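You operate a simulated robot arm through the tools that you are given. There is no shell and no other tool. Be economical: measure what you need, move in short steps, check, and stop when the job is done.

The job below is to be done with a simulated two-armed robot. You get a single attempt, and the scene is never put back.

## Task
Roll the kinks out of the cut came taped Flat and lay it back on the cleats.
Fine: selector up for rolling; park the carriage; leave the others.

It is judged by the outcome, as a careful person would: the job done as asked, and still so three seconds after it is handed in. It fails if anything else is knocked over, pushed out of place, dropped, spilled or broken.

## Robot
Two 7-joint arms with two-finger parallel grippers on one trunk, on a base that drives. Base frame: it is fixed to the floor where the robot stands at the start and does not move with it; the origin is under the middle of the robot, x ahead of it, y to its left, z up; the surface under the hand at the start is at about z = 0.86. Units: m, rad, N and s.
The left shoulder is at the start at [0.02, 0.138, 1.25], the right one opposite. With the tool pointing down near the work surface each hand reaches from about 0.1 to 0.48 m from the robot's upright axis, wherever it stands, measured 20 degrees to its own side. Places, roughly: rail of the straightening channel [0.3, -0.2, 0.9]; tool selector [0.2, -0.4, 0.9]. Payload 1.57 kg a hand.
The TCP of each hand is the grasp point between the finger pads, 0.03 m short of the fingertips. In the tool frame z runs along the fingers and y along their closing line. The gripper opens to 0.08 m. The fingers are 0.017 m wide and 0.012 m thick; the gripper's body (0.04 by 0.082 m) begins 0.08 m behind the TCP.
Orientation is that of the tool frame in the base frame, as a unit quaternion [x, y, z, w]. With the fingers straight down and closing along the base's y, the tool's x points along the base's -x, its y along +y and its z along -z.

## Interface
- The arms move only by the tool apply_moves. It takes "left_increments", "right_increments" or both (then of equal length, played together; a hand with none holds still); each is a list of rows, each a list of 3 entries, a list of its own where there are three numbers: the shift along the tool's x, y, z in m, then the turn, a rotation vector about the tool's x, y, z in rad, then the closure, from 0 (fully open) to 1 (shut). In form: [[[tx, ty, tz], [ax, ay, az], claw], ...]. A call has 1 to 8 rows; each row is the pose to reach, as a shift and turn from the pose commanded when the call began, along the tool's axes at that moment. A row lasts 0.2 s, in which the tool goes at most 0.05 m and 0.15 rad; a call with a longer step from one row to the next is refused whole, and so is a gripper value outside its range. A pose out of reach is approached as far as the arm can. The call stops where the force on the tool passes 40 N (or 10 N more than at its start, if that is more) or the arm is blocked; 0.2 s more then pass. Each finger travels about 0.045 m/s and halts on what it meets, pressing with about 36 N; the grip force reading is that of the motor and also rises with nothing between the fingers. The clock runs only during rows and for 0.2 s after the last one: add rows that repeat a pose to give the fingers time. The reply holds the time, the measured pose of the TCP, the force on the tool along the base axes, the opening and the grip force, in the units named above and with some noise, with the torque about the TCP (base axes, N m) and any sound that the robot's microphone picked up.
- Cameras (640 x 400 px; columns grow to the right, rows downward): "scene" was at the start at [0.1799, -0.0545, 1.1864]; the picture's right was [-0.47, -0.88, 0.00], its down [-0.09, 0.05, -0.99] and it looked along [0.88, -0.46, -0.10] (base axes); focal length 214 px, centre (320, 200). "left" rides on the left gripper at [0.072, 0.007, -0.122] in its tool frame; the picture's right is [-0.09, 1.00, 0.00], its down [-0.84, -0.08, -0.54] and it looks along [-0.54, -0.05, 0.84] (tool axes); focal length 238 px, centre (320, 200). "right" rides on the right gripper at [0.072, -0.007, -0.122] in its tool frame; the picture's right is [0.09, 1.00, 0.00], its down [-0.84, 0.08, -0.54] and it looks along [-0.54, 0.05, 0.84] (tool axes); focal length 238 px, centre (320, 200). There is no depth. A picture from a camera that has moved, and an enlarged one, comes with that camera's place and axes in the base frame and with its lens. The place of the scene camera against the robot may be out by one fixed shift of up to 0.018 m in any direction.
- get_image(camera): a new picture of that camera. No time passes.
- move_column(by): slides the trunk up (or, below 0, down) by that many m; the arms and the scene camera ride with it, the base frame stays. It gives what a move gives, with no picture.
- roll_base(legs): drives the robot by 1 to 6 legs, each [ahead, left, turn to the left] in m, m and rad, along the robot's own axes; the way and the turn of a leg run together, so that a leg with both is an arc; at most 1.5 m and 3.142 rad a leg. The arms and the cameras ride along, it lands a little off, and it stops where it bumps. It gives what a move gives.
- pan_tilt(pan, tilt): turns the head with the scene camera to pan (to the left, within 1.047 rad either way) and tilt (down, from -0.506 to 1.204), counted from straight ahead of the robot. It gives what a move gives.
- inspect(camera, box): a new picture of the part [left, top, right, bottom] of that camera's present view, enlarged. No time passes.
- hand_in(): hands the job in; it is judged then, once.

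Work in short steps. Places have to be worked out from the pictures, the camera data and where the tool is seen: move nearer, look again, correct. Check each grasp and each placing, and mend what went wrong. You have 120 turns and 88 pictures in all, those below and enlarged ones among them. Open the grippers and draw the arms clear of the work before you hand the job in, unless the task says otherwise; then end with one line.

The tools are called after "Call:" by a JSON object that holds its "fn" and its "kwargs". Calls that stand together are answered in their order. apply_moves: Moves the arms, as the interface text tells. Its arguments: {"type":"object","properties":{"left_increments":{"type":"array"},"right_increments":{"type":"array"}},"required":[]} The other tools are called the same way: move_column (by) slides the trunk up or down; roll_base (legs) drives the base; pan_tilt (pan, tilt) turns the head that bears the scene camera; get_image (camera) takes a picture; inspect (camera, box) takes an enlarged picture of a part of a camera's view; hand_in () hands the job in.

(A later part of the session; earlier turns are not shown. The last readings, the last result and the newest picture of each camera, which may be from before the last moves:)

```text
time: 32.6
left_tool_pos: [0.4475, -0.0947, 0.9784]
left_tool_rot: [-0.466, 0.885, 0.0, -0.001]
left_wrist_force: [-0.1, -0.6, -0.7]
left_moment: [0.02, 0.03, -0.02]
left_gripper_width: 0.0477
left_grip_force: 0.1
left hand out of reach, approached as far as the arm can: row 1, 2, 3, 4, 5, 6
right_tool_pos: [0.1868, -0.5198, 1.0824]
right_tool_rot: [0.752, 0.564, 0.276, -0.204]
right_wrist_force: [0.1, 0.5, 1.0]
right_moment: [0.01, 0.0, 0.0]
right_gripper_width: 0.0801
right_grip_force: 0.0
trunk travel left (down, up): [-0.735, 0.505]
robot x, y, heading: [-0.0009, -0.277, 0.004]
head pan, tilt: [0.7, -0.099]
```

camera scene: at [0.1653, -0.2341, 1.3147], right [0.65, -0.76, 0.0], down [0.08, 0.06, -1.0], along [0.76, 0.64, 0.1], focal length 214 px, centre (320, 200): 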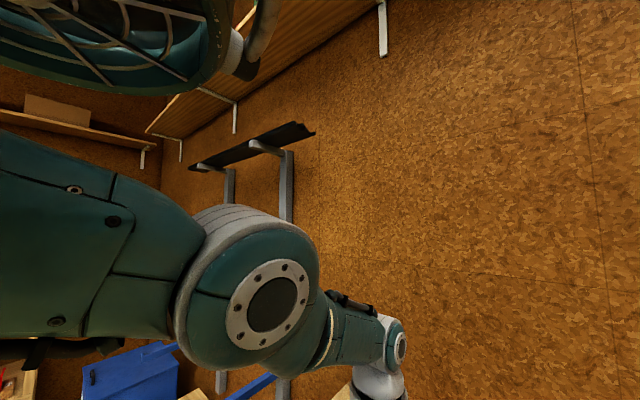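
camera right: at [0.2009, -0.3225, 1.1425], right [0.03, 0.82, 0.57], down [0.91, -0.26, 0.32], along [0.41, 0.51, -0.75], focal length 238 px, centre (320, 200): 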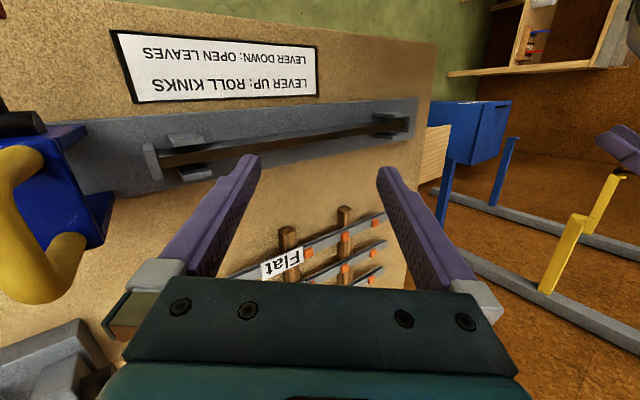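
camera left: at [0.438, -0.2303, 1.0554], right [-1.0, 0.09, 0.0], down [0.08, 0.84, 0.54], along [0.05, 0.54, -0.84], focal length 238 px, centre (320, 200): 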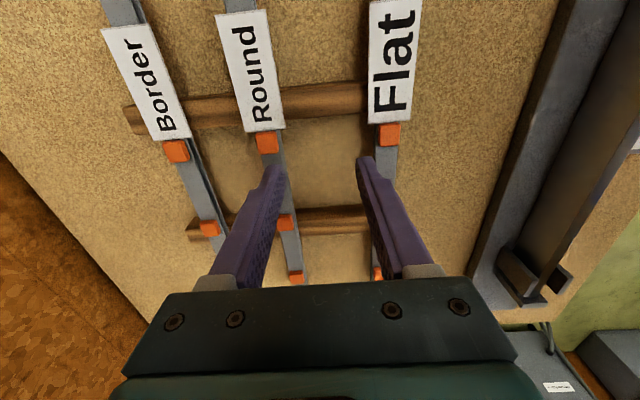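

Confirmed straight-elbow lock. Pitching the fingers back toward the robot past the wrist's range should force the elbow to bend; I try that high above the bench.

Call:
{"fn": "apply_moves", "kwargs": {"left_increments": [[[0, 0, -0.01], [-0.107, 0.074, 0], 0.4], [[0, 0, -0.02], [-0.214, 0.147, 0], 0.4], [[0, 0, -0.03], [-0.322, 0.221, 0], 0.4], [[0, 0, -0.04], [-0.429, 0.294, 0], 0.4], [[0, 0, -0.05], [-0.536, 0.368, 0], 0.4], [[0, 0, -0.05], [-0.643, 0.441, 0], 0.4]]}}

```text
time: 34.0
left_tool_pos: [0.2889, -0.076, 1.0172]
left_tool_rot: [-0.431, 0.817, 0.177, -0.34]
left_wrist_force: [0.3, 0.7, 0.3]
left_moment: [-0.03, 0.04, 0.05]
left_gripper_width: 0.048
left_grip_force: 0.1
left hand out of reach, approached as far as the arm can: row 1, 2, 3, 4, 5, 6
right_tool_pos: [0.1868, -0.5195, 1.0813]
right_tool_rot: [0.752, 0.562, 0.277, -0.204]
right_wrist_force: [0.1, -0.6, 0.1]
right_moment: [-0.05, -0.01, 0.02]
right_gripper_width: 0.0801
right_grip_force: 0.0
trunk travel left (down, up): [-0.735, 0.505]
robot x, y, heading: [-0.0022, -0.278, 0.008]
head pan, tilt: [0.7, -0.099]
```

Orientation followed but the arm is still extended. I pitch further.

Call:
{"fn": "apply_moves", "kwargs": {"left_increments": [[[0, 0, 0], [-0.107, 0.074, 0], 0.4], [[0, 0, 0], [-0.214, 0.147, 0], 0.4], [[0, 0, 0], [-0.322, 0.221, 0], 0.4], [[0, 0, 0], [-0.429, 0.294, 0], 0.4], [[0, 0, 0], [-0.536, 0.368, 0], 0.4], [[0, 0, 0], [-0.643, 0.441, 0], 0.4]]}}

Call:
{"fn": "get_image", "kwargs": {"camera": "scene"}}

```text
time: 35.4
left_tool_pos: [0.1662, -0.0953, 1.1312]
left_tool_rot: [-0.337, 0.642, 0.32, -0.61]
left_wrist_force: [0.2, 0.5, -0.6]
left_moment: [-0.02, 0.01, 0.06]
left_gripper_width: 0.0479
left_grip_force: 0.1
left hand out of reach, approached as far as the arm can: row 1, 2, 3, 4, 5, 6
right_tool_pos: [0.187, -0.5193, 1.0819]
right_tool_rot: [0.752, 0.563, 0.276, -0.203]
right_wrist_force: [-0.1, -0.3, 0.0]
right_moment: [0.0, -0.01, -0.02]
right_gripper_width: 0.0799
right_grip_force: 0.1
trunk travel left (down, up): [-0.735, 0.505]
robot x, y, heading: [-0.0037, -0.2822, 0.003]
head pan, tilt: [0.7, -0.099]
```

```text
60 pictures are left
camera scene: at [0.1652, -0.2342, 1.3147], right [0.65, -0.76, 0.0], down [0.08, 0.06, -1.0], along [0.76, 0.64, 0.1], focal length 214 px, centre (320, 200)
```

scene: 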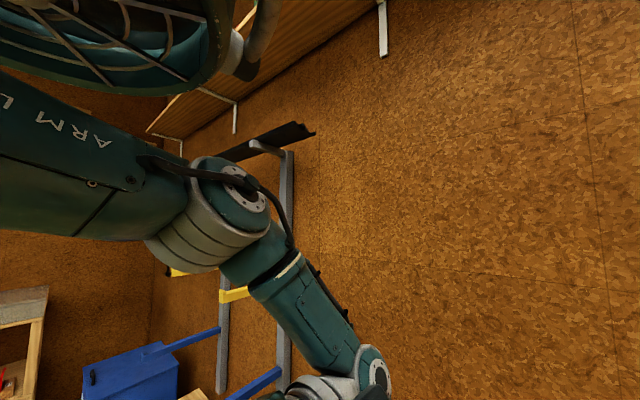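

The elbow has bent now (wrist radius ≈0.42). I unwind part of the pitch while asking for nothing else, to see if it becomes reachable.

Call:
{"fn": "apply_moves", "kwargs": {"left_increments": [[[0, 0, 0], [0.107, -0.074, 0], 0.4], [[0, 0, 0], [0.214, -0.147, 0], 0.4], [[0, 0, 0], [0.322, -0.221, 0], 0.4], [[0, 0, 0], [0.429, -0.294, 0], 0.4], [[0, 0, 0], [0.536, -0.368, 0], 0.4], [[0, 0, 0], [0.643, -0.441, 0], 0.4]]}}

```text
time: 36.8
left_tool_pos: [0.167, -0.0913, 1.1352]
left_tool_rot: [-0.43, 0.819, 0.176, -0.337]
left_wrist_force: [0.5, 0.6, 0.2]
left_moment: [0.01, 0.01, -0.05]
left_gripper_width: 0.0482
left_grip_force: 0.0
right_tool_pos: [0.1873, -0.5183, 1.0815]
right_tool_rot: [0.752, 0.563, 0.276, -0.204]
right_wrist_force: [-0.6, 1.2, 0.0]
right_moment: [0.01, 0.03, -0.01]
right_gripper_width: 0.08
right_grip_force: 0.0
trunk travel left (down, up): [-0.735, 0.505]
robot x, y, heading: [0.001, -0.2779, -0.002]
head pan, tilt: [0.7, -0.099]
```

Unlocked and reachable. Now bring the fingers vertical while moving forward a little, then lower the trunk so that I keep well inside reach.

Call:
{"fn": "apply_moves", "kwargs": {"left_increments": [[[-0.01, -0.0146, -0.0105], [0.108, -0.074, 0], 0.4], [[-0.02, -0.029, -0.021], [0.216, -0.148, 0], 0.4], [[-0.03, -0.044, -0.0315], [0.324, -0.222, 0], 0.4], [[-0.04, -0.0585, -0.042], [0.432, -0.297, 0], 0.4], [[-0.05, -0.073, -0.0525], [0.54, -0.371, 0], 0.4], [[-0.0605, -0.0877, -0.063], [0.648, -0.445, 0], 0.4]]}}

Call:
{"fn": "move_column", "kwargs": {"by": -0.08}}

```text
time: 38.2
left_tool_pos: [0.2878, -0.0904, 1.1068]
left_tool_rot: [-0.466, 0.885, -0.003, 0.001]
left_wrist_force: [0.5, 0.0, -0.4]
left_moment: [-0.03, 0.0, 0.02]
left_gripper_width: 0.0479
left_grip_force: 0.2
right_tool_pos: [0.1882, -0.5188, 1.0824]
right_tool_rot: [0.752, 0.563, 0.276, -0.204]
right_wrist_force: [0.5, 0.2, -0.3]
right_moment: [-0.02, 0.02, 0.01]
right_gripper_width: 0.0801
right_grip_force: 0.1
trunk travel left (down, up): [-0.735, 0.505]
robot x, y, heading: [0.0001, -0.2784, 0.005]
head pan, tilt: [0.7, -0.099]
```

```text
time: 39.4
left_tool_pos: [0.2879, -0.0905, 1.026]
left_tool_rot: [-0.465, 0.885, -0.002, 0.0]
left_wrist_force: [-0.5, 0.9, -0.3]
left_moment: [0.03, 0.01, 0.01]
left_gripper_width: 0.0481
left_grip_force: 0.1
right_tool_pos: [0.1876, -0.5191, 1.0029]
right_tool_rot: [0.752, 0.563, 0.276, -0.204]
right_wrist_force: [0.7, 0.8, 0.5]
right_moment: [0.0, -0.03, 0.0]
right_gripper_width: 0.0797
right_grip_force: 0.1
trunk travel left (down, up): [-0.655, 0.585]
robot x, y, heading: [0.0003, -0.2764, 0.008]
head pan, tilt: [0.7, -0.099]
```

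Good. Now yaw to the came's line and hover over it at (0.393, −0.148, 0.96).

Call:
{"fn": "apply_moves", "kwargs": {"left_increments": [[[-0.002, -0.024, 0], [0, 0, -0.12], 0.4], [[-0.005, -0.048, 0.01], [0, 0, -0.24], 0.4], [[-0.007, -0.071, 0.025], [0, 0, -0.36], 0.4], [[-0.01, -0.095, 0.045], [0, 0, -0.48], 0.4], [[-0.012, -0.119, 0.066], [0, 0, -0.604], 0.4]]}}

Call:
{"fn": "get_image", "kwargs": {"camera": "left"}}

```text
time: 40.6
left_tool_pos: [0.393, -0.1487, 0.9612]
left_tool_rot: [0.708, -0.706, 0.001, 0.0]
left_wrist_force: [-0.7, 0.0, 0.5]
left_moment: [-0.02, 0.0, -0.03]
left_gripper_width: 0.0481
left_grip_force: 0.0
right_tool_pos: [0.1869, -0.5201, 1.0026]
right_tool_rot: [0.752, 0.563, 0.276, -0.204]
right_wrist_force: [-0.1, 0.0, -0.2]
right_moment: [0.05, 0.0, -0.03]
right_gripper_width: 0.0802
right_grip_force: 0.0
trunk travel left (down, up): [-0.655, 0.585]
robot x, y, heading: [-0.0017, -0.2815, 0.002]
head pan, tilt: [0.7, -0.099]
```

```text
59 pictures are left
camera left: at [0.384, -0.22, 1.0825], right [-1.0, 0.09, 0.0], down [0.07, 0.84, 0.54], along [0.05, 0.54, -0.84], focal length 238 px, centre (320, 200)
```

left: 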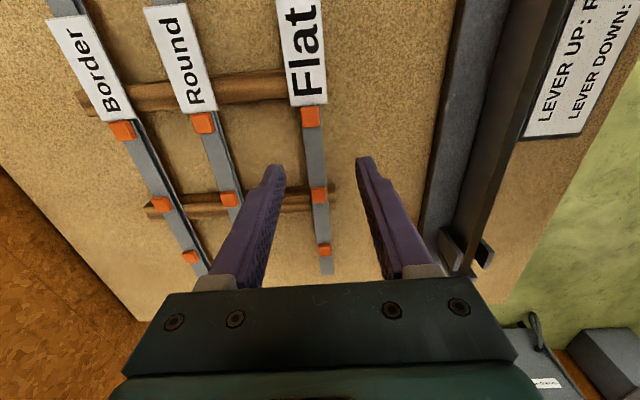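

Came centred between the open fingers. Descend to 0.895 and close.

Call:
{"fn": "apply_moves", "kwargs": {"left_increments": [[[0, -0.003, 0.03], [0, 0, 0], 0.4], [[0, -0.003, 0.055], [0, 0, 0], 0.4], [[0, -0.003, 0.066], [0, 0, 0], 0.4], [[0, -0.003, 0.066], [0, 0, 0], 0.7], [[0, -0.003, 0.066], [0, 0, 0], 0.9], [[0, -0.003, 0.066], [0, 0, 0], 1], [[0, -0.003, 0.066], [0, 0, 0], 1]]}}

```text
time: 42.2
left_tool_pos: [0.3953, -0.1483, 0.8941]
left_tool_rot: [0.708, -0.707, 0.002, -0.001]
left_wrist_force: [-0.1, -0.3, -1.0]
left_moment: [-0.02, 0.02, 0.05]
left_gripper_width: 0.0158
left_grip_force: 30.0
right_tool_pos: [0.1862, -0.5188, 1.0019]
right_tool_rot: [0.752, 0.563, 0.276, -0.203]
right_wrist_force: [-0.3, -0.4, -0.8]
right_moment: [0.01, -0.01, 0.01]
right_gripper_width: 0.0801
right_grip_force: 0.0
trunk travel left (down, up): [-0.655, 0.585]
robot x, y, heading: [-0.0014, -0.281, -0.002]
head pan, tilt: [0.7, -0.099]
```

Gripped (width 0.016, 30 N). Lift and look.

Call:
{"fn": "apply_moves", "kwargs": {"left_increments": [[[0, 0, -0.015], [0, 0, 0], 1], [[0, 0, -0.035], [0, 0, 0], 1], [[0, 0, -0.06], [0, 0, 0], 1], [[0, 0, -0.07], [0, 0, 0], 1]]}}

Call:
{"fn": "pan_tilt", "kwargs": {"pan": 0.1, "tilt": 0.85}}

Call:
{"fn": "get_image", "kwargs": {"camera": "scene"}}

Call:
{"fn": "get_image", "kwargs": {"camera": "left"}}

```text
time: 43.2
left_tool_pos: [0.3945, -0.1474, 0.9642]
left_tool_rot: [0.709, -0.705, 0.001, 0.0]
left_wrist_force: [0.1, 0.3, -0.2]
left_moment: [-0.01, 0.04, 0.02]
left_gripper_width: 0.0
left_grip_force: 21.5
right_tool_pos: [0.1873, -0.5203, 1.003]
right_tool_rot: [0.752, 0.563, 0.276, -0.203]
right_wrist_force: [-0.5, 0.6, 0.2]
right_moment: [-0.04, 0.0, -0.04]
right_gripper_width: 0.0801
right_grip_force: 0.0
trunk travel left (down, up): [-0.655, 0.585]
robot x, y, heading: [-0.0042, -0.2792, -0.001]
head pan, tilt: [0.7, -0.099]
```

```text
time: 44.4
left_tool_pos: [0.396, -0.1481, 0.9656]
left_tool_rot: [0.708, -0.707, 0.002, -0.001]
left_wrist_force: [0.1, 0.9, -0.6]
left_moment: [0.02, 0.0, -0.01]
left_gripper_width: 0.0
left_grip_force: 21.6
right_tool_pos: [0.1868, -0.5183, 1.002]
right_tool_rot: [0.752, 0.563, 0.276, -0.203]
right_wrist_force: [1.5, 0.6, -0.4]
right_moment: [0.02, -0.05, 0.05]
right_gripper_width: 0.0798
right_grip_force: 0.0
trunk travel left (down, up): [-0.655, 0.585]
robot x, y, heading: [-0.0036, -0.2806, -0.0]
head pan, tilt: [0.099, 0.85]
```

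```text
58 pictures are left
camera scene: at [0.1766, -0.2823, 1.1499], right [0.1, -0.99, 0.0], down [-0.75, -0.08, -0.66], along [0.66, 0.07, -0.75], focal length 214 px, centre (320, 200)
```

scene: 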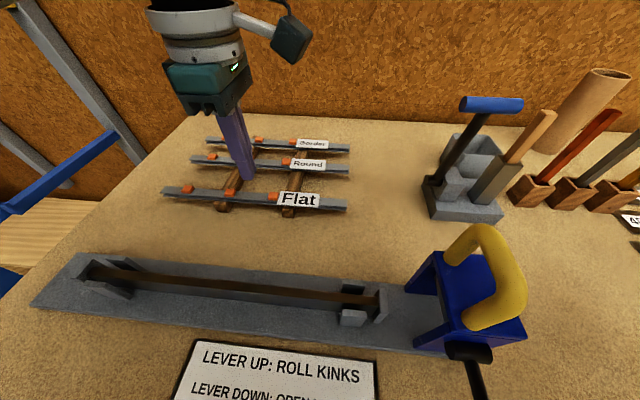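

```text
57 pictures are left
camera left: at [0.3875, -0.2191, 1.0866], right [-1.0, 0.09, 0.0], down [0.07, 0.84, 0.54], along [0.05, 0.54, -0.84], focal length 238 px, centre (320, 200)
```

left: 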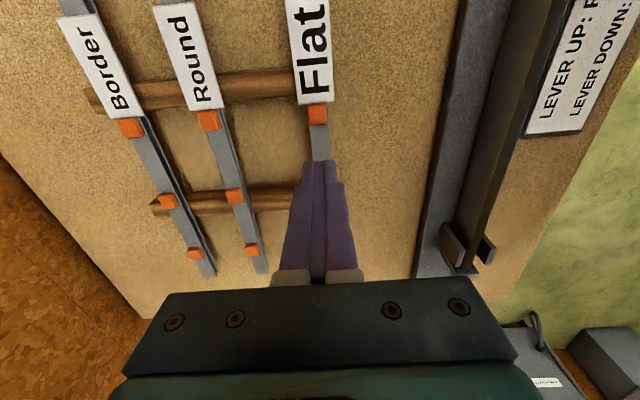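

It slipped out at the tips: the came lies lower than thought. I reopen, go lower in small steps watching force.

Call:
{"fn": "apply_moves", "kwargs": {"left_increments": [[[0, 0, 0], [0, 0, 0], 0.5], [[0, 0, 0.03], [0, 0, 0], 0.5], [[0, 0, 0.055], [0, 0, 0], 0.5], [[0, 0, 0.07], [0, 0, 0], 0.5], [[0, 0, 0.077], [0, 0, 0], 0.5], [[0, 0, 0.083], [0, 0, 0], 0.5], [[0, 0, 0.087], [0, 0, 0], 0.5]]}}

Call:
{"fn": "inspect", "kwargs": {"camera": "scene", "box": [150, 100, 370, 240]}}

```text
time: 45.8
left_tool_pos: [0.3969, -0.1454, 0.8909]
left_tool_rot: [0.707, -0.707, 0.005, -0.001]
left_wrist_force: [-7.4, 2.6, 21.5]
left_moment: [0.23, 0.81, -0.07]
left_gripper_width: 0.0458
left_grip_force: 3.4
right_tool_pos: [0.1871, -0.5178, 1.0023]
right_tool_rot: [0.751, 0.564, 0.276, -0.204]
right_wrist_force: [-0.2, 0.0, -0.6]
right_moment: [0.0, 0.01, 0.02]
right_gripper_width: 0.0799
right_grip_force: 0.0
trunk travel left (down, up): [-0.655, 0.585]
robot x, y, heading: [-0.0, -0.2786, 0.006]
head pan, tilt: [0.099, 0.85]
stopped in row 6 (left hand): the force on the tool passed its limit at 51 N (the readings are from after the stop); the commanded pose is now the measured one
```

```text
2.86 times, centred on (260, 170) of scene
camera zoom: at [0.1762, -0.2813, 1.1501], right [0.1, -0.99, 0.0], down [-0.75, -0.08, -0.66], along [0.66, 0.07, -0.75], focal length 613 px, centre (491, 286)
```

zoom: 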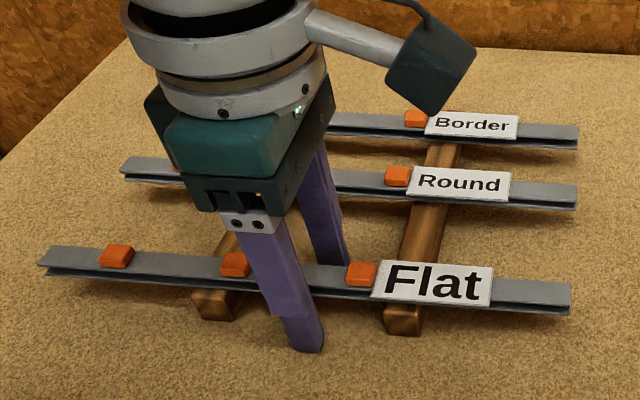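

The tips are touching the bench with the came between the fingers, so height is right. I back off 3 mm, close with more time, then lift slowly just 1 cm.

Call:
{"fn": "apply_moves", "kwargs": {"left_increments": [[[0, 0, -0.003], [0, 0, 0], 0.5], [[0, 0, -0.003], [0, 0, 0], 0.8], [[0, 0, -0.003], [0, 0, 0], 1], [[0, 0, -0.003], [0, 0, 0], 1], [[0, 0, -0.003], [0, 0, 0], 1], [[0, 0, -0.003], [0, 0, 0], 1], [[0, 0, -0.003], [0, 0, 0], 1]]}}

Call:
{"fn": "inspect", "kwargs": {"camera": "scene", "box": [150, 100, 370, 240]}}

```text
time: 47.4
left_tool_pos: [0.3978, -0.1474, 0.8911]
left_tool_rot: [0.708, -0.706, 0.005, -0.001]
left_wrist_force: [0.0, -0.6, 0.8]
left_moment: [0.01, 0.0, -0.02]
left_gripper_width: 0.0154
left_grip_force: 31.2
right_tool_pos: [0.187, -0.519, 1.0018]
right_tool_rot: [0.752, 0.563, 0.276, -0.204]
right_wrist_force: [0.2, 0.3, -0.1]
right_moment: [-0.01, 0.0, 0.0]
right_gripper_width: 0.0799
right_grip_force: 0.0
trunk travel left (down, up): [-0.655, 0.585]
robot x, y, heading: [0.0022, -0.2767, 0.004]
head pan, tilt: [0.099, 0.85]
```

```text
2.86 times, centred on (260, 170) of scene
camera zoom: at [0.1763, -0.2823, 1.1498], right [0.1, -0.99, 0.0], down [-0.75, -0.08, -0.66], along [0.66, 0.07, -0.75], focal length 613 px, centre (491, 286)
```

zoom: 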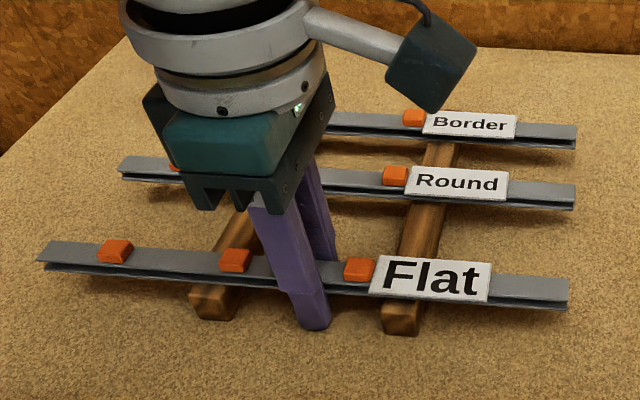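

Gripped around the came. Slow 1.2 cm lift.

Call:
{"fn": "apply_moves", "kwargs": {"left_increments": [[[0, 0, -0.002], [0, 0, 0], 1], [[0, 0, -0.004], [0, 0, 0], 1], [[0, 0, -0.006], [0, 0, 0], 1], [[0, 0, -0.008], [0, 0, 0], 1], [[0, 0, -0.01], [0, 0, 0], 1], [[0, 0, -0.012], [0, 0, 0], 1]]}}

Call:
{"fn": "inspect", "kwargs": {"camera": "scene", "box": [150, 100, 370, 240]}}

```text
time: 48.8
left_tool_pos: [0.3968, -0.1481, 0.9034]
left_tool_rot: [0.707, -0.707, 0.004, -0.001]
left_wrist_force: [-0.4, -0.6, -2.4]
left_moment: [-0.06, -0.02, 0.01]
left_gripper_width: 0.0154
left_grip_force: 31.1
right_tool_pos: [0.188, -0.5196, 1.0013]
right_tool_rot: [0.752, 0.563, 0.276, -0.202]
right_wrist_force: [1.0, 0.0, 0.2]
right_moment: [0.03, 0.0, 0.03]
right_gripper_width: 0.0801
right_grip_force: 0.1
trunk travel left (down, up): [-0.655, 0.585]
robot x, y, heading: [-0.0018, -0.2765, 0.004]
head pan, tilt: [0.099, 0.85]
```

```text
2.86 times, centred on (260, 170) of scene
camera zoom: at [0.1763, -0.2823, 1.1498], right [0.1, -0.99, 0.0], down [-0.75, -0.08, -0.66], along [0.66, 0.07, -0.75], focal length 613 px, centre (491, 286)
```

zoom: 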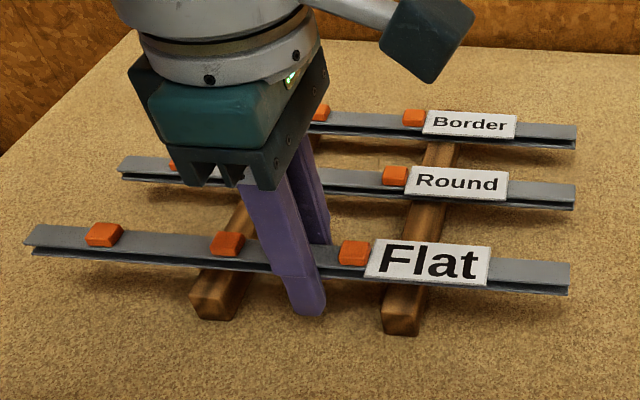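

Lifted properly this time. Continue raising gently, then look at came and channel.

Call:
{"fn": "apply_moves", "kwargs": {"left_increments": [[[0, 0, -0.01], [0, 0, 0], 1], [[0, 0, -0.02], [0, 0, 0], 1], [[0, 0, -0.03], [0, 0, 0], 1], [[0, 0, -0.04], [0, 0, 0], 1], [[0, 0, -0.05], [0, 0, 0], 1], [[0, 0, -0.06], [0, 0, 0], 1]]}}

Call:
{"fn": "get_image", "kwargs": {"camera": "scene"}}

Call:
{"fn": "inspect", "kwargs": {"camera": "scene", "box": [320, 180, 560, 400]}}

Call:
{"fn": "inspect", "kwargs": {"camera": "scene", "box": [30, 220, 230, 345]}}

```text
time: 50.2
left_tool_pos: [0.3957, -0.1467, 0.9642]
left_tool_rot: [0.708, -0.707, 0.004, 0.0]
left_wrist_force: [0.1, -0.7, -1.9]
left_moment: [0.01, 0.0, 0.01]
left_gripper_width: 0.0153
left_grip_force: 31.3
right_tool_pos: [0.1876, -0.5206, 1.0014]
right_tool_rot: [0.752, 0.563, 0.276, -0.204]
right_wrist_force: [1.0, 0.2, -0.5]
right_moment: [-0.01, -0.02, 0.0]
right_gripper_width: 0.0799
right_grip_force: 0.1
trunk travel left (down, up): [-0.655, 0.585]
robot x, y, heading: [-0.0, -0.2794, 0.004]
head pan, tilt: [0.099, 0.85]
```

```text
53 pictures are left
camera scene: at [0.1763, -0.2823, 1.1498], right [0.1, -0.99, 0.0], down [-0.75, -0.08, -0.66], along [0.66, 0.07, -0.75], focal length 214 px, centre (320, 200)
```

scene: 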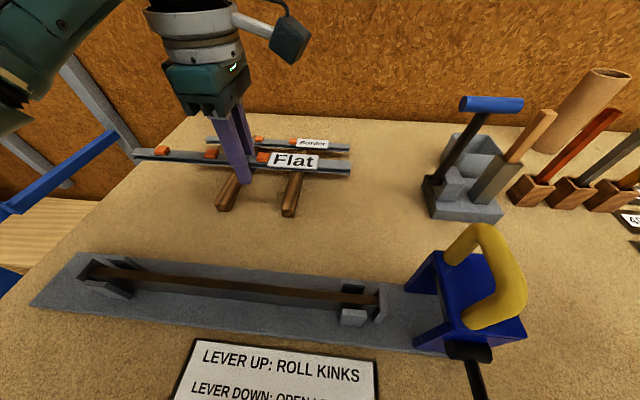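

```text
1.82 times, centred on (440, 290) of scene
camera zoom: at [0.1763, -0.2823, 1.1498], right [0.1, -0.99, 0.0], down [-0.75, -0.08, -0.66], along [0.66, 0.07, -0.75], focal length 390 px, centre (102, 36)
```

zoom: 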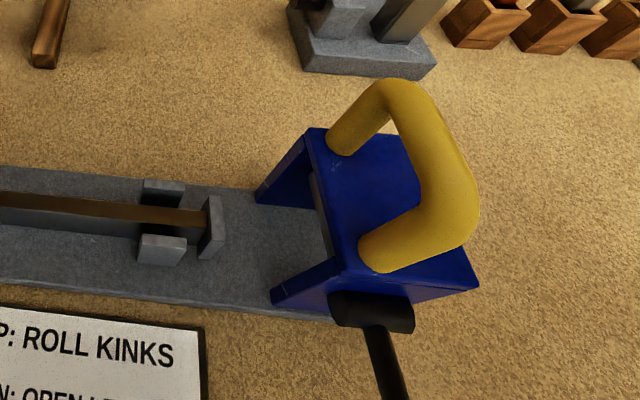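

```text
3.20 times, centred on (130, 282) of scene
camera zoom: at [0.1763, -0.2823, 1.1498], right [0.1, -0.99, 0.0], down [-0.75, -0.08, -0.66], along [0.66, 0.07, -0.75], focal length 686 px, centre (928, -64)
```

zoom: 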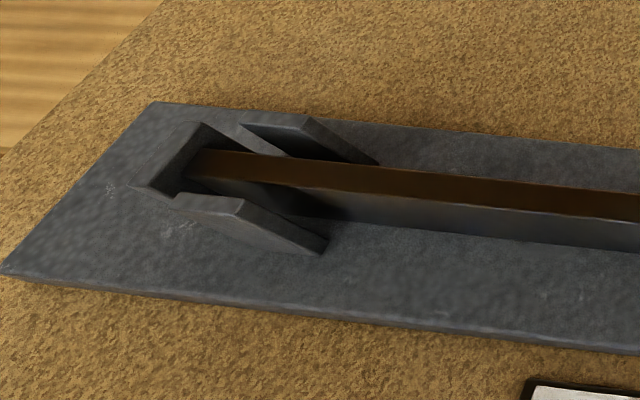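

The rail runs between two end stops (inner y≈+0.015 and −0.34) with flared cheeks. I carry the came toward the robot to x≈0.31 and look from the hand camera.

Call:
{"fn": "apply_moves", "kwargs": {"left_increments": [[[0.002, 0.02, 0], [0, 0, 0], 1], [[0.004, 0.04, 0], [0, 0, 0], 1], [[0.006, 0.06, 0], [0, 0, 0], 1], [[0.008, 0.085, 0], [0, 0, 0], 1], [[0.008, 0.085, 0], [0, 0, 0], 1]]}}

Call:
{"fn": "get_image", "kwargs": {"camera": "left"}}

Call:
{"fn": "get_image", "kwargs": {"camera": "scene"}}

```text
time: 51.4
left_tool_pos: [0.3098, -0.1563, 0.964]
left_tool_rot: [0.708, -0.707, 0.004, -0.001]
left_wrist_force: [1.0, -0.8, -1.3]
left_moment: [-0.03, 0.02, 0.02]
left_gripper_width: 0.0153
left_grip_force: 31.2
right_tool_pos: [0.1871, -0.5194, 1.0031]
right_tool_rot: [0.752, 0.563, 0.276, -0.203]
right_wrist_force: [-0.1, -0.4, -0.2]
right_moment: [-0.02, -0.04, 0.0]
right_gripper_width: 0.08
right_grip_force: 0.0
trunk travel left (down, up): [-0.655, 0.585]
robot x, y, heading: [-0.0005, -0.2804, 0.0]
head pan, tilt: [0.099, 0.85]
```

```text
50 pictures are left
camera left: at [0.3018, -0.2268, 1.0867], right [-1.0, 0.09, -0.01], down [0.07, 0.84, 0.54], along [0.06, 0.53, -0.84], focal length 238 px, centre (320, 200)
```

left: 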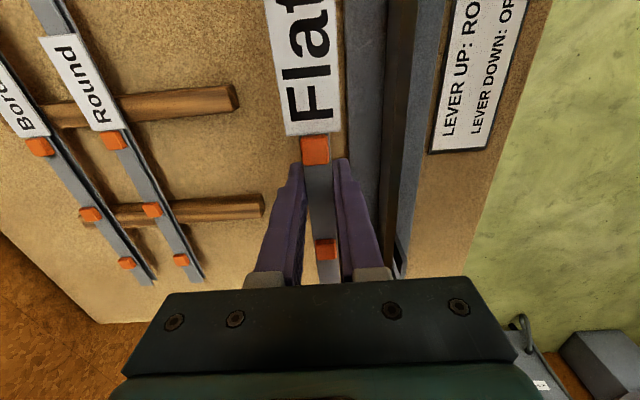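

```text
49 pictures are left
camera scene: at [0.1763, -0.2823, 1.1498], right [0.1, -0.99, 0.0], down [-0.75, -0.08, -0.66], along [0.66, 0.07, -0.75], focal length 214 px, centre (320, 200)
```

scene: 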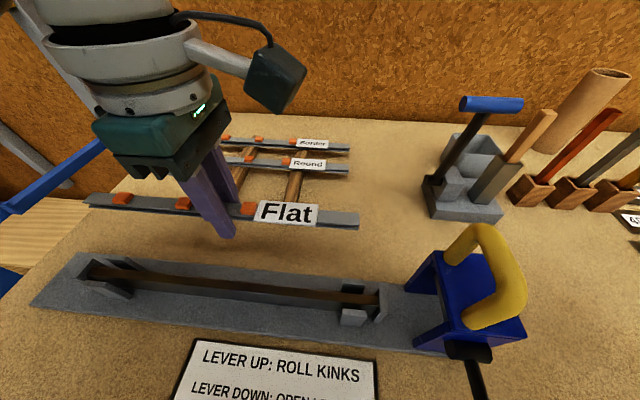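

Triangulating both views: rail top z≈0.90, x≈0.249, stops y≈+0.007 and −0.339. To keep the wrist camera away from the head I back the base off 0.055 m instead of bending the arm in, and shift y by −0.017.

Call:
{"fn": "roll_base", "kwargs": {"legs": [[-0.055, 0, 0]]}}

Call:
{"fn": "apply_moves", "kwargs": {"left_increments": [[[0.008, 0, 0], [0, 0, 0], 1], [[0.017, 0, 0.01], [0, 0, 0], 1], [[0.017, 0, 0.02], [0, 0, 0], 1]]}}

Call:
{"fn": "get_image", "kwargs": {"camera": "scene"}}

Call:
{"fn": "get_image", "kwargs": {"camera": "left"}}

```text
time: 52.3
left_tool_pos: [0.2562, -0.1547, 0.965]
left_tool_rot: [0.708, -0.706, 0.005, -0.002]
left_wrist_force: [0.5, 0.2, -2.2]
left_moment: [-0.02, 0.02, -0.01]
left_gripper_width: 0.0153
left_grip_force: 31.2
right_tool_pos: [0.1334, -0.5185, 1.0037]
right_tool_rot: [0.751, 0.565, 0.275, -0.205]
right_wrist_force: [1.3, -0.6, 0.6]
right_moment: [-0.01, -0.01, 0.01]
right_gripper_width: 0.0796
right_grip_force: 0.0
trunk travel left (down, up): [-0.655, 0.585]
robot x, y, heading: [-0.0577, -0.2784, 0.005]
head pan, tilt: [0.099, 0.85]
```

```text
time: 53.1
left_tool_pos: [0.2561, -0.1716, 0.945]
left_tool_rot: [0.709, -0.706, 0.006, 0.0]
left_wrist_force: [0.2, -0.5, -1.6]
left_moment: [-0.04, -0.01, 0.01]
left_gripper_width: 0.0155
left_grip_force: 31.3
right_tool_pos: [0.1325, -0.5185, 1.0011]
right_tool_rot: [0.751, 0.564, 0.276, -0.205]
right_wrist_force: [-0.1, 0.5, 0.2]
right_moment: [-0.01, -0.02, 0.0]
right_gripper_width: 0.0797
right_grip_force: 0.1
trunk travel left (down, up): [-0.655, 0.585]
robot x, y, heading: [-0.0564, -0.2822, 0.002]
head pan, tilt: [0.099, 0.85]
```

```text
48 pictures are left
camera scene: at [0.1214, -0.2823, 1.1498], right [0.1, -0.99, 0.0], down [-0.75, -0.08, -0.66], along [0.66, 0.07, -0.75], focal length 214 px, centre (320, 200)
```

scene: 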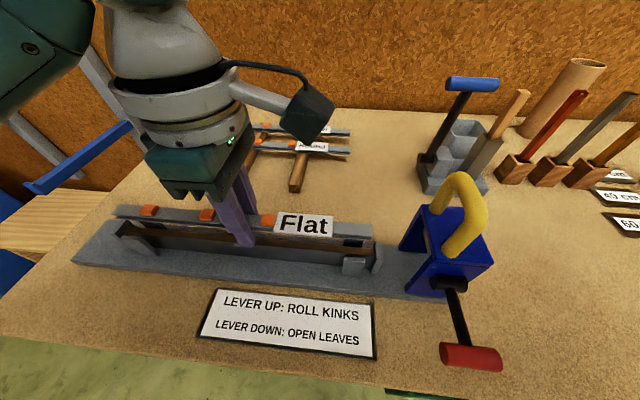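

```text
47 pictures are left
camera left: at [0.2479, -0.2431, 1.0665], right [-1.0, 0.09, -0.01], down [0.07, 0.84, 0.54], along [0.06, 0.53, -0.84], focal length 238 px, centre (320, 200)
```

left: 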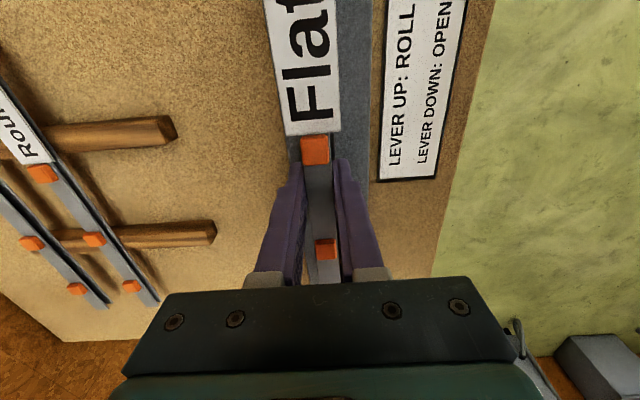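

Measured in the same view: came centre vs rail centre differ by about −8 mm in x and +3 mm in y. I correct and come down to 0.925, then check.

Call:
{"fn": "apply_moves", "kwargs": {"left_increments": [[[-0.003, 0.008, 0], [0, 0, 0], 1], [[-0.003, 0.008, 0.01], [0, 0, 0], 1], [[-0.003, 0.008, 0.02], [0, 0, 0], 1]]}}

Call:
{"fn": "inspect", "kwargs": {"camera": "scene", "box": [80, 180, 400, 320]}}

```text
time: 53.9
left_tool_pos: [0.2488, -0.1698, 0.9252]
left_tool_rot: [0.708, -0.706, 0.006, 0.0]
left_wrist_force: [0.3, -0.2, -1.1]
left_moment: [-0.03, 0.01, 0.02]
left_gripper_width: 0.0154
left_grip_force: 31.6
right_tool_pos: [0.1324, -0.5203, 1.0019]
right_tool_rot: [0.751, 0.564, 0.275, -0.204]
right_wrist_force: [-0.7, 0.1, -0.2]
right_moment: [-0.02, 0.02, 0.01]
right_gripper_width: 0.0798
right_grip_force: 0.1
trunk travel left (down, up): [-0.655, 0.585]
robot x, y, heading: [-0.0547, -0.2797, -0.005]
head pan, tilt: [0.099, 0.85]
```

```text
2.00 times, centred on (240, 250) of scene
camera zoom: at [0.1214, -0.2823, 1.1498], right [0.1, -0.99, 0.0], down [-0.75, -0.08, -0.66], along [0.66, 0.07, -0.75], focal length 429 px, centre (480, 100)
```

zoom: 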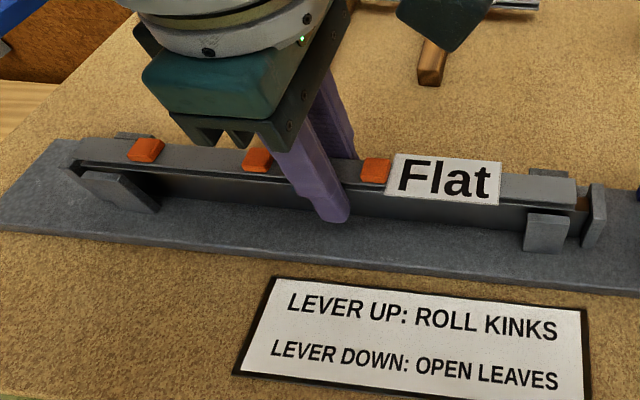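

Ends look evenly between the stops and the came is over the rail. Lower slowly toward contact.

Call:
{"fn": "apply_moves", "kwargs": {"left_increments": [[[0, 0, 0.004], [0, 0, 0], 1], [[0, 0, 0.007], [0, 0, 0], 1], [[0, 0, 0.009], [0, 0, 0], 1], [[0, 0, 0.011], [0, 0, 0], 1], [[0, 0, 0.012], [0, 0, 0], 1]]}}

Call:
{"fn": "inspect", "kwargs": {"camera": "scene", "box": [80, 180, 400, 320]}}

```text
time: 55.0
left_tool_pos: [0.2485, -0.1695, 0.9161]
left_tool_rot: [0.708, -0.707, 0.007, -0.001]
left_wrist_force: [-8.0, 2.9, 19.2]
left_moment: [0.64, 0.15, 0.0]
left_gripper_width: 0.0156
left_grip_force: 31.1
right_tool_pos: [0.1321, -0.5191, 1.0019]
right_tool_rot: [0.751, 0.563, 0.276, -0.205]
right_wrist_force: [-0.7, 0.5, -0.3]
right_moment: [-0.01, -0.02, 0.02]
right_gripper_width: 0.0799
right_grip_force: 0.1
trunk travel left (down, up): [-0.655, 0.585]
robot x, y, heading: [-0.055, -0.2811, 0.005]
head pan, tilt: [0.099, 0.85]
stopped in row 5 (left hand): the force on the tool passed its limit at 44 N (the readings are from after the stop); the commanded pose is now the measured one
```

```text
2.00 times, centred on (240, 250) of scene
camera zoom: at [0.1212, -0.2814, 1.1498], right [0.1, -0.99, 0.0], down [-0.75, -0.08, -0.66], along [0.66, 0.07, -0.75], focal length 429 px, centre (480, 100)
```

zoom: 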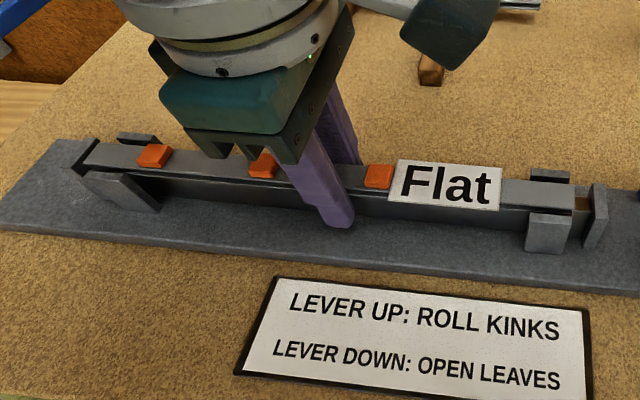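

Contact made with the came lying between both cheek pairs. I release and lift away slightly to check.

Call:
{"fn": "apply_moves", "kwargs": {"left_increments": [[[0, 0, -0.001], [0, 0, 0], 0.9], [[0, 0, -0.001], [0, 0, 0], 0.75], [[0, 0, -0.001], [0, 0, 0], 0.6], [[0, 0, -0.001], [0, 0, 0], 0.5], [[0, 0, -0.03], [0, 0, 0], 0.5], [[0, 0, -0.07], [0, 0, 0], 0.5], [[0, -0.03, -0.1], [0, 0, 0], 0.5]]}}

Call:
{"fn": "inspect", "kwargs": {"camera": "scene", "box": [80, 180, 400, 320]}}

Call:
{"fn": "get_image", "kwargs": {"camera": "left"}}

```text
time: 56.6
left_tool_pos: [0.2784, -0.1691, 1.0152]
left_tool_rot: [0.708, -0.706, 0.007, -0.002]
left_wrist_force: [-1.3, -0.2, 0.1]
left_moment: [0.01, 0.02, 0.0]
left_gripper_width: 0.0399
left_grip_force: 0.1
right_tool_pos: [0.1335, -0.5186, 1.0025]
right_tool_rot: [0.751, 0.564, 0.276, -0.204]
right_wrist_force: [0.4, 0.8, 0.5]
right_moment: [0.01, 0.02, -0.02]
right_gripper_width: 0.0797
right_grip_force: 0.0
trunk travel left (down, up): [-0.655, 0.585]
robot x, y, heading: [-0.0567, -0.2774, 0.007]
head pan, tilt: [0.099, 0.85]
```

```text
2.00 times, centred on (240, 250) of scene
camera zoom: at [0.1215, -0.2821, 1.1498], right [0.1, -0.99, 0.0], down [-0.75, -0.08, -0.66], along [0.66, 0.07, -0.75], focal length 429 px, centre (480, 100)
```

zoom: 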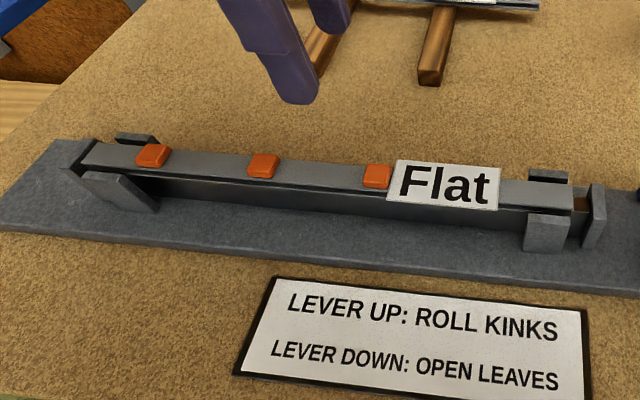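

```text
43 pictures are left
camera left: at [0.2692, -0.2409, 1.1384], right [-1.0, 0.09, -0.01], down [0.07, 0.84, 0.54], along [0.06, 0.53, -0.84], focal length 238 px, centre (320, 200)
```

left: 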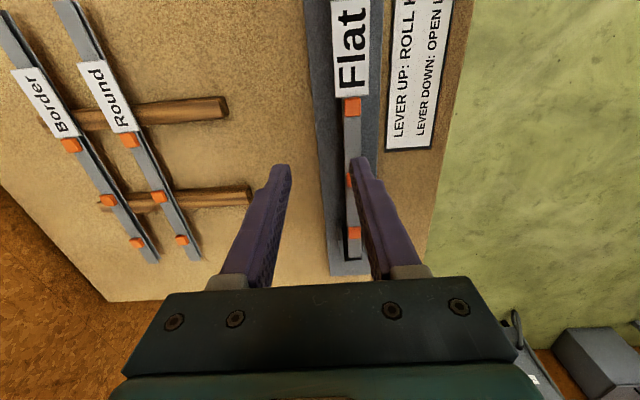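

The came is seated on the rail. Next the selector. I drive 0.07 m further right and tilt the head toward the carriage to study the lever.

Call:
{"fn": "roll_base", "kwargs": {"legs": [[0, -0.07, 0]]}}

Call:
{"fn": "pan_tilt", "kwargs": {"pan": -0.1, "tilt": 0.95}}

Call:
{"fn": "get_image", "kwargs": {"camera": "scene"}}

Call:
{"fn": "get_image", "kwargs": {"camera": "right"}}

```text
time: 57.6
left_tool_pos: [0.2783, -0.2396, 1.0165]
left_tool_rot: [0.708, -0.706, 0.008, -0.001]
left_wrist_force: [0.7, 0.7, 0.9]
left_moment: [0.0, -0.02, 0.03]
left_gripper_width: 0.0401
left_grip_force: 0.1
right_tool_pos: [0.1335, -0.5873, 1.0019]
right_tool_rot: [0.752, 0.564, 0.275, -0.204]
right_wrist_force: [-0.8, -0.6, 0.3]
right_moment: [0.05, 0.01, 0.01]
right_gripper_width: 0.0801
right_grip_force: 0.0
trunk travel left (down, up): [-0.655, 0.585]
robot x, y, heading: [-0.0552, -0.3474, 0.003]
head pan, tilt: [0.099, 0.85]
```

```text
time: 58.4
left_tool_pos: [0.2771, -0.239, 1.0159]
left_tool_rot: [-0.706, 0.708, -0.007, 0.001]
left_wrist_force: [0.8, -0.1, -0.6]
left_moment: [0.02, -0.02, -0.01]
left_gripper_width: 0.0399
left_grip_force: 0.0
right_tool_pos: [0.1318, -0.5872, 1.0018]
right_tool_rot: [0.752, 0.563, 0.277, -0.204]
right_wrist_force: [-0.1, -0.1, 0.0]
right_moment: [-0.02, -0.01, 0.02]
right_gripper_width: 0.0802
right_grip_force: 0.0
trunk travel left (down, up): [-0.655, 0.585]
robot x, y, heading: [-0.0536, -0.3491, 0.001]
head pan, tilt: [-0.099, 0.949]
```

```text
42 pictures are left
camera scene: at [0.1162, -0.3661, 1.1423], right [-0.1, -1.0, 0.0], down [-0.81, 0.08, -0.58], along [0.58, -0.06, -0.81], focal length 214 px, centre (320, 200)
```

scene: 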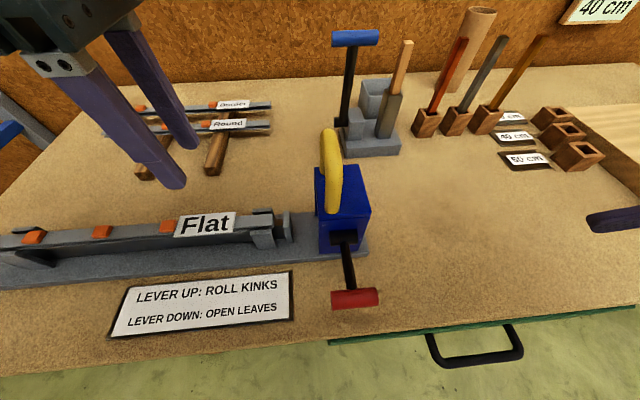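

```text
41 pictures are left
camera right: at [0.1181, -0.6079, 1.1412], right [0.97, -0.21, 0.06], down [-0.2, -0.97, -0.13], along [0.09, 0.11, -0.99], focal length 238 px, centre (320, 200)
```

right: 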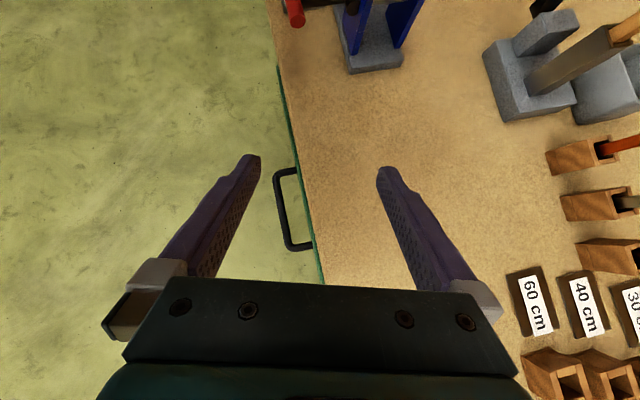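

Triangulated: lever pivot ≈(0.198, −0.398, 0.953), red knob ≈(0.145, −0.399, 0.941), knob axis along y, lever slightly down. To work there without the head in the way, I back the base off and move right so that the knob lies in the left arm's sector.

Call:
{"fn": "roll_base", "kwargs": {"legs": [[-0.145, 0, 0], [0, -0.13, 0]]}}

Call:
{"fn": "apply_moves", "kwargs": {"left_increments": [[[0, 0, -0.01], [0, 0, 0.14], 0.2], [[0, 0, -0.02], [0, 0, 0.28], 0], [[0, 0, -0.02], [0, 0, 0.42], 0], [[0, 0, -0.02], [0, 0, 0.56], 0], [[0, 0, -0.02], [0, 0, 0.7], 0], [[0, 0, -0.02], [0, 0, 0.84], 0], [[0, 0, -0.02], [0, 0, 0.98], 0], [[0, 0, -0.02], [0, 0, 1.12], 0]]}}

```text
time: 60.6
left_tool_pos: [0.1278, -0.3692, 1.0163]
left_tool_rot: [-0.706, 0.708, -0.007, 0.001]
left_wrist_force: [0.0, -0.2, 0.1]
left_moment: [-0.02, -0.01, -0.01]
left_gripper_width: 0.0398
left_grip_force: 0.0
right_tool_pos: [-0.0182, -0.7168, 1.0022]
right_tool_rot: [0.751, 0.564, 0.276, -0.205]
right_wrist_force: [0.7, -0.2, 0.1]
right_moment: [0.01, -0.01, 0.01]
right_gripper_width: 0.08
right_grip_force: 0.0
trunk travel left (down, up): [-0.655, 0.585]
robot x, y, heading: [-0.2016, -0.4787, 0.005]
head pan, tilt: [-0.099, 0.949]
```

```text
time: 62.4
left_tool_pos: [0.1261, -0.3683, 1.0364]
left_tool_rot: [-0.222, 0.975, -0.007, 0.005]
left_wrist_force: [0.0, -0.3, 0.3]
left_moment: [0.02, 0.01, 0.02]
left_gripper_width: 0.0799
left_grip_force: 0.1
right_tool_pos: [-0.0188, -0.7165, 1.0019]
right_tool_rot: [0.751, 0.564, 0.276, -0.205]
right_wrist_force: [0.2, -0.6, 0.0]
right_moment: [0.01, -0.02, 0.01]
right_gripper_width: 0.0801
right_grip_force: 0.1
trunk travel left (down, up): [-0.655, 0.585]
robot x, y, heading: [-0.209, -0.4812, 0.007]
head pan, tilt: [-0.099, 0.949]
```

Finish the yaw and hover above the knob; then look.

Call:
{"fn": "apply_moves", "kwargs": {"left_increments": [[[-0.001, -0.009, 0], [0, 0, 0.112], 0], [[-0.002, -0.018, 0.01], [0, 0, 0.224], 0], [[-0.003, -0.027, 0.02], [0, 0, 0.336], 0], [[-0.004, -0.036, 0.036], [0, 0, 0.448], 0]]}}

Call:
{"fn": "get_image", "kwargs": {"camera": "left"}}

Call:
{"fn": "get_image", "kwargs": {"camera": "scene"}}

```text
time: 63.4
left_tool_pos: [0.1472, -0.4007, 0.9998]
left_tool_rot: [-0.001, 1.0, -0.005, 0.006]
left_wrist_force: [0.2, -0.1, 0.7]
left_moment: [-0.06, 0.03, -0.01]
left_gripper_width: 0.0801
left_grip_force: 0.0
right_tool_pos: [-0.0188, -0.7167, 1.002]
right_tool_rot: [0.751, 0.563, 0.277, -0.205]
right_wrist_force: [-0.4, 0.0, -0.5]
right_moment: [-0.01, -0.01, 0.0]
right_gripper_width: 0.0804
right_grip_force: 0.2
trunk travel left (down, up): [-0.655, 0.585]
robot x, y, heading: [-0.2047, -0.4754, -0.001]
head pan, tilt: [-0.099, 0.949]
```

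```text
40 pictures are left
camera left: at [0.0734, -0.3926, 1.1215], right [0.09, 1.0, -0.01], down [0.83, -0.07, 0.55], along [0.55, -0.06, -0.83], focal length 238 px, centre (320, 200)
```

left: 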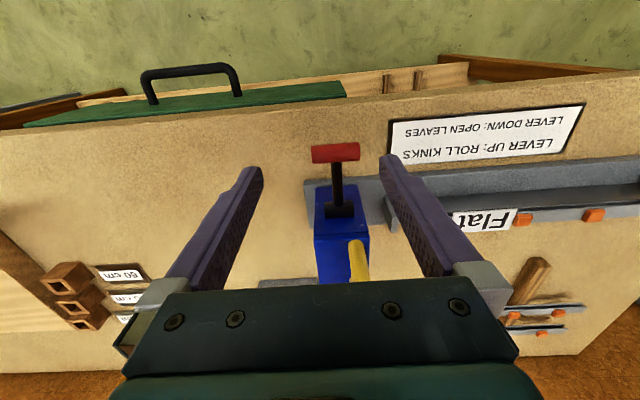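

```text
39 pictures are left
camera scene: at [-0.035, -0.4954, 1.1423], right [-0.1, -1.0, 0.0], down [-0.81, 0.08, -0.58], along [0.58, -0.06, -0.81], focal length 214 px, centre (320, 200)
```

scene: 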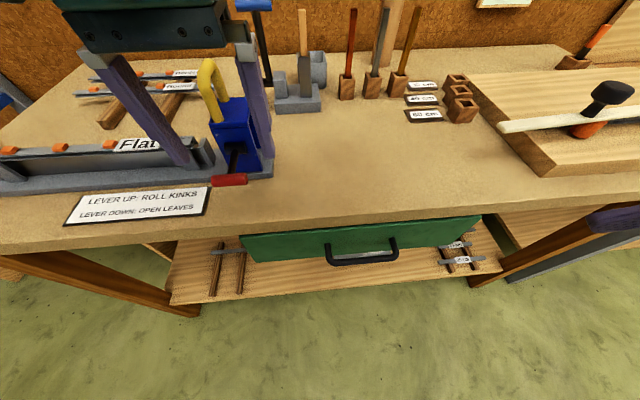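

Knob seen at about (0.148, −0.391). I shift +1 cm in y, descend around its ends and close gently.

Call:
{"fn": "apply_moves", "kwargs": {"left_increments": [[[0, 0.01, 0.02], [0, 0, 0], 0], [[0, 0.01, 0.04], [0, 0, 0], 0], [[0, 0.01, 0.057], [0, 0, 0], 0], [[0, 0.01, 0.057], [0, 0, 0], 0.4], [[0, 0.01, 0.057], [0, 0, 0], 0.6], [[0, 0.01, 0.057], [0, 0, 0], 0.8], [[0, 0.01, 0.057], [0, 0, 0], 0.8]]}}

Call:
{"fn": "get_image", "kwargs": {"camera": "left"}}

```text
time: 65.0
left_tool_pos: [0.1485, -0.3874, 0.9426]
left_tool_rot: [-0.003, 1.0, -0.003, 0.006]
left_wrist_force: [3.0, 8.5, -4.6]
left_moment: [0.2, 0.25, 0.13]
left_gripper_width: 0.0553
left_grip_force: 30.5
right_tool_pos: [-0.0183, -0.7162, 1.0016]
right_tool_rot: [0.751, 0.563, 0.276, -0.204]
right_wrist_force: [0.3, 0.6, 0.0]
right_moment: [-0.04, -0.02, 0.0]
right_gripper_width: 0.0801
right_grip_force: 0.1
trunk travel left (down, up): [-0.655, 0.585]
robot x, y, heading: [-0.2059, -0.4767, 0.006]
head pan, tilt: [-0.099, 0.949]
```

```text
38 pictures are left
camera left: at [0.0735, -0.3813, 1.0638], right [0.09, 1.0, 0.0], down [0.83, -0.07, 0.55], along [0.55, -0.05, -0.83], focal length 238 px, centre (320, 200)
```

left: 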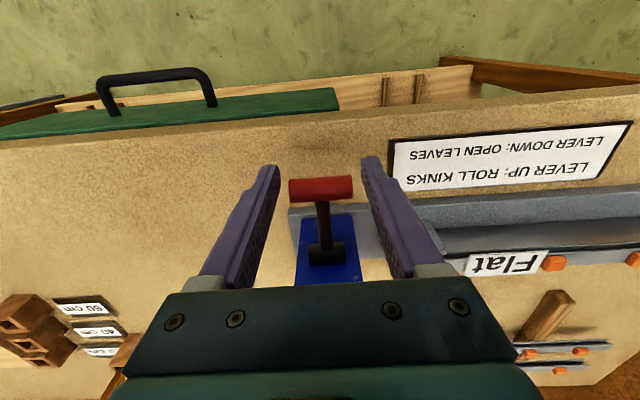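

The fingers are around the knob; the reading is ambiguous. I close fully with more time and re-check.

Call:
{"fn": "apply_moves", "kwargs": {"left_increments": [[[0, 0, 0], [0, 0, 0], 1], [[0, 0, 0], [0, 0, 0], 1], [[0, 0, 0], [0, 0, 0], 1], [[0, 0, 0], [0, 0, 0], 1]]}}

Call:
{"fn": "inspect", "kwargs": {"camera": "left", "box": [220, 120, 420, 300]}}

Call:
{"fn": "inspect", "kwargs": {"camera": "scene", "box": [160, 50, 320, 220]}}

```text
time: 66.0
left_tool_pos: [0.1479, -0.3886, 0.9421]
left_tool_rot: [-0.002, 1.0, -0.003, 0.006]
left_wrist_force: [6.0, 10.5, -11.6]
left_moment: [0.13, 0.69, 0.19]
left_gripper_width: 0.0548
left_grip_force: 44.6
right_tool_pos: [-0.0195, -0.7157, 1.0022]
right_tool_rot: [0.751, 0.563, 0.277, -0.205]
right_wrist_force: [0.6, 0.0, 0.4]
right_moment: [0.02, 0.05, -0.02]
right_gripper_width: 0.0801
right_grip_force: 0.0
trunk travel left (down, up): [-0.655, 0.585]
robot x, y, heading: [-0.2034, -0.4786, 0.002]
head pan, tilt: [-0.099, 0.949]
```

```text
2.22 times, centred on (320, 210) of left
camera zoom: at [0.0735, -0.3812, 1.0639], right [0.09, 1.0, 0.0], down [0.83, -0.07, 0.55], along [0.55, -0.05, -0.83], focal length 530 px, centre (320, 178)
```

zoom: 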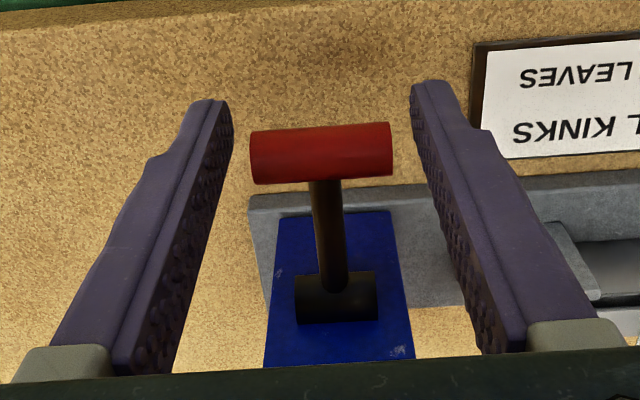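

```text
2.35 times, centred on (240, 135) of scene
camera zoom: at [-0.0348, -0.4939, 1.1423], right [-0.1, -1.0, 0.0], down [-0.81, 0.08, -0.58], along [0.58, -0.05, -0.81], focal length 505 px, centre (508, 353)
```

zoom: 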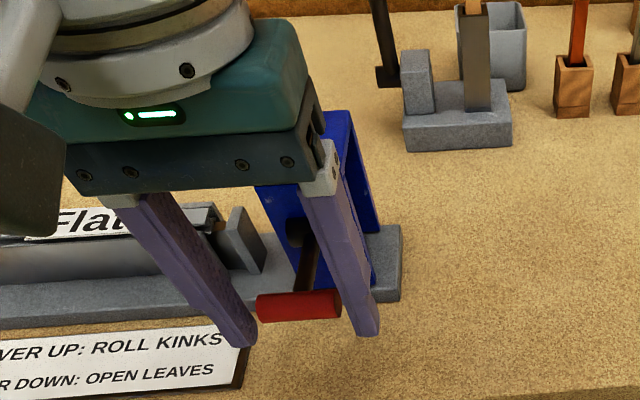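

The grip force is real (the knob's end faces are held, likely slightly oversized contact). I lift along an arc about the pivot, first to ~20° above horizontal, watching forces.

Call:
{"fn": "apply_moves", "kwargs": {"left_increments": [[[0.0005, 0, -0.006], [0, 0, 0], 1], [[0.0008, 0, -0.012], [0, 0, 0], 1], [[0.0005, 0, -0.018], [0, 0, 0], 1], [[-0.0003, 0, -0.024], [0, 0, 0], 1], [[-0.002, 0, -0.0305], [0, 0, 0], 1]]}}

Call:
{"fn": "inspect", "kwargs": {"camera": "scene", "box": [160, 50, 320, 220]}}

```text
time: 67.2
left_tool_pos: [0.1439, -0.3913, 0.9724]
left_tool_rot: [0.0, 1.0, -0.006, 0.002]
left_wrist_force: [-28.1, 1.4, 9.6]
left_moment: [0.03, 0.42, 0.04]
left_gripper_width: 0.0
left_grip_force: 21.0
right_tool_pos: [-0.023, -0.717, 1.0005]
right_tool_rot: [0.752, 0.563, 0.275, -0.206]
right_wrist_force: [0.8, -0.5, -0.7]
right_moment: [0.02, -0.03, -0.01]
right_gripper_width: 0.0801
right_grip_force: 0.0
trunk travel left (down, up): [-0.655, 0.585]
robot x, y, heading: [-0.2057, -0.4771, 0.0]
head pan, tilt: [-0.099, 0.949]
```

```text
2.35 times, centred on (240, 135) of scene
camera zoom: at [-0.0388, -0.495, 1.1419], right [-0.1, -1.0, 0.0], down [-0.81, 0.08, -0.58], along [0.58, -0.06, -0.82], focal length 505 px, centre (508, 353)
```

zoom: 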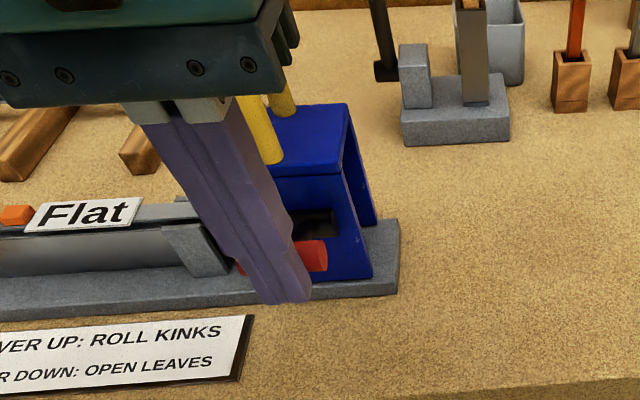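

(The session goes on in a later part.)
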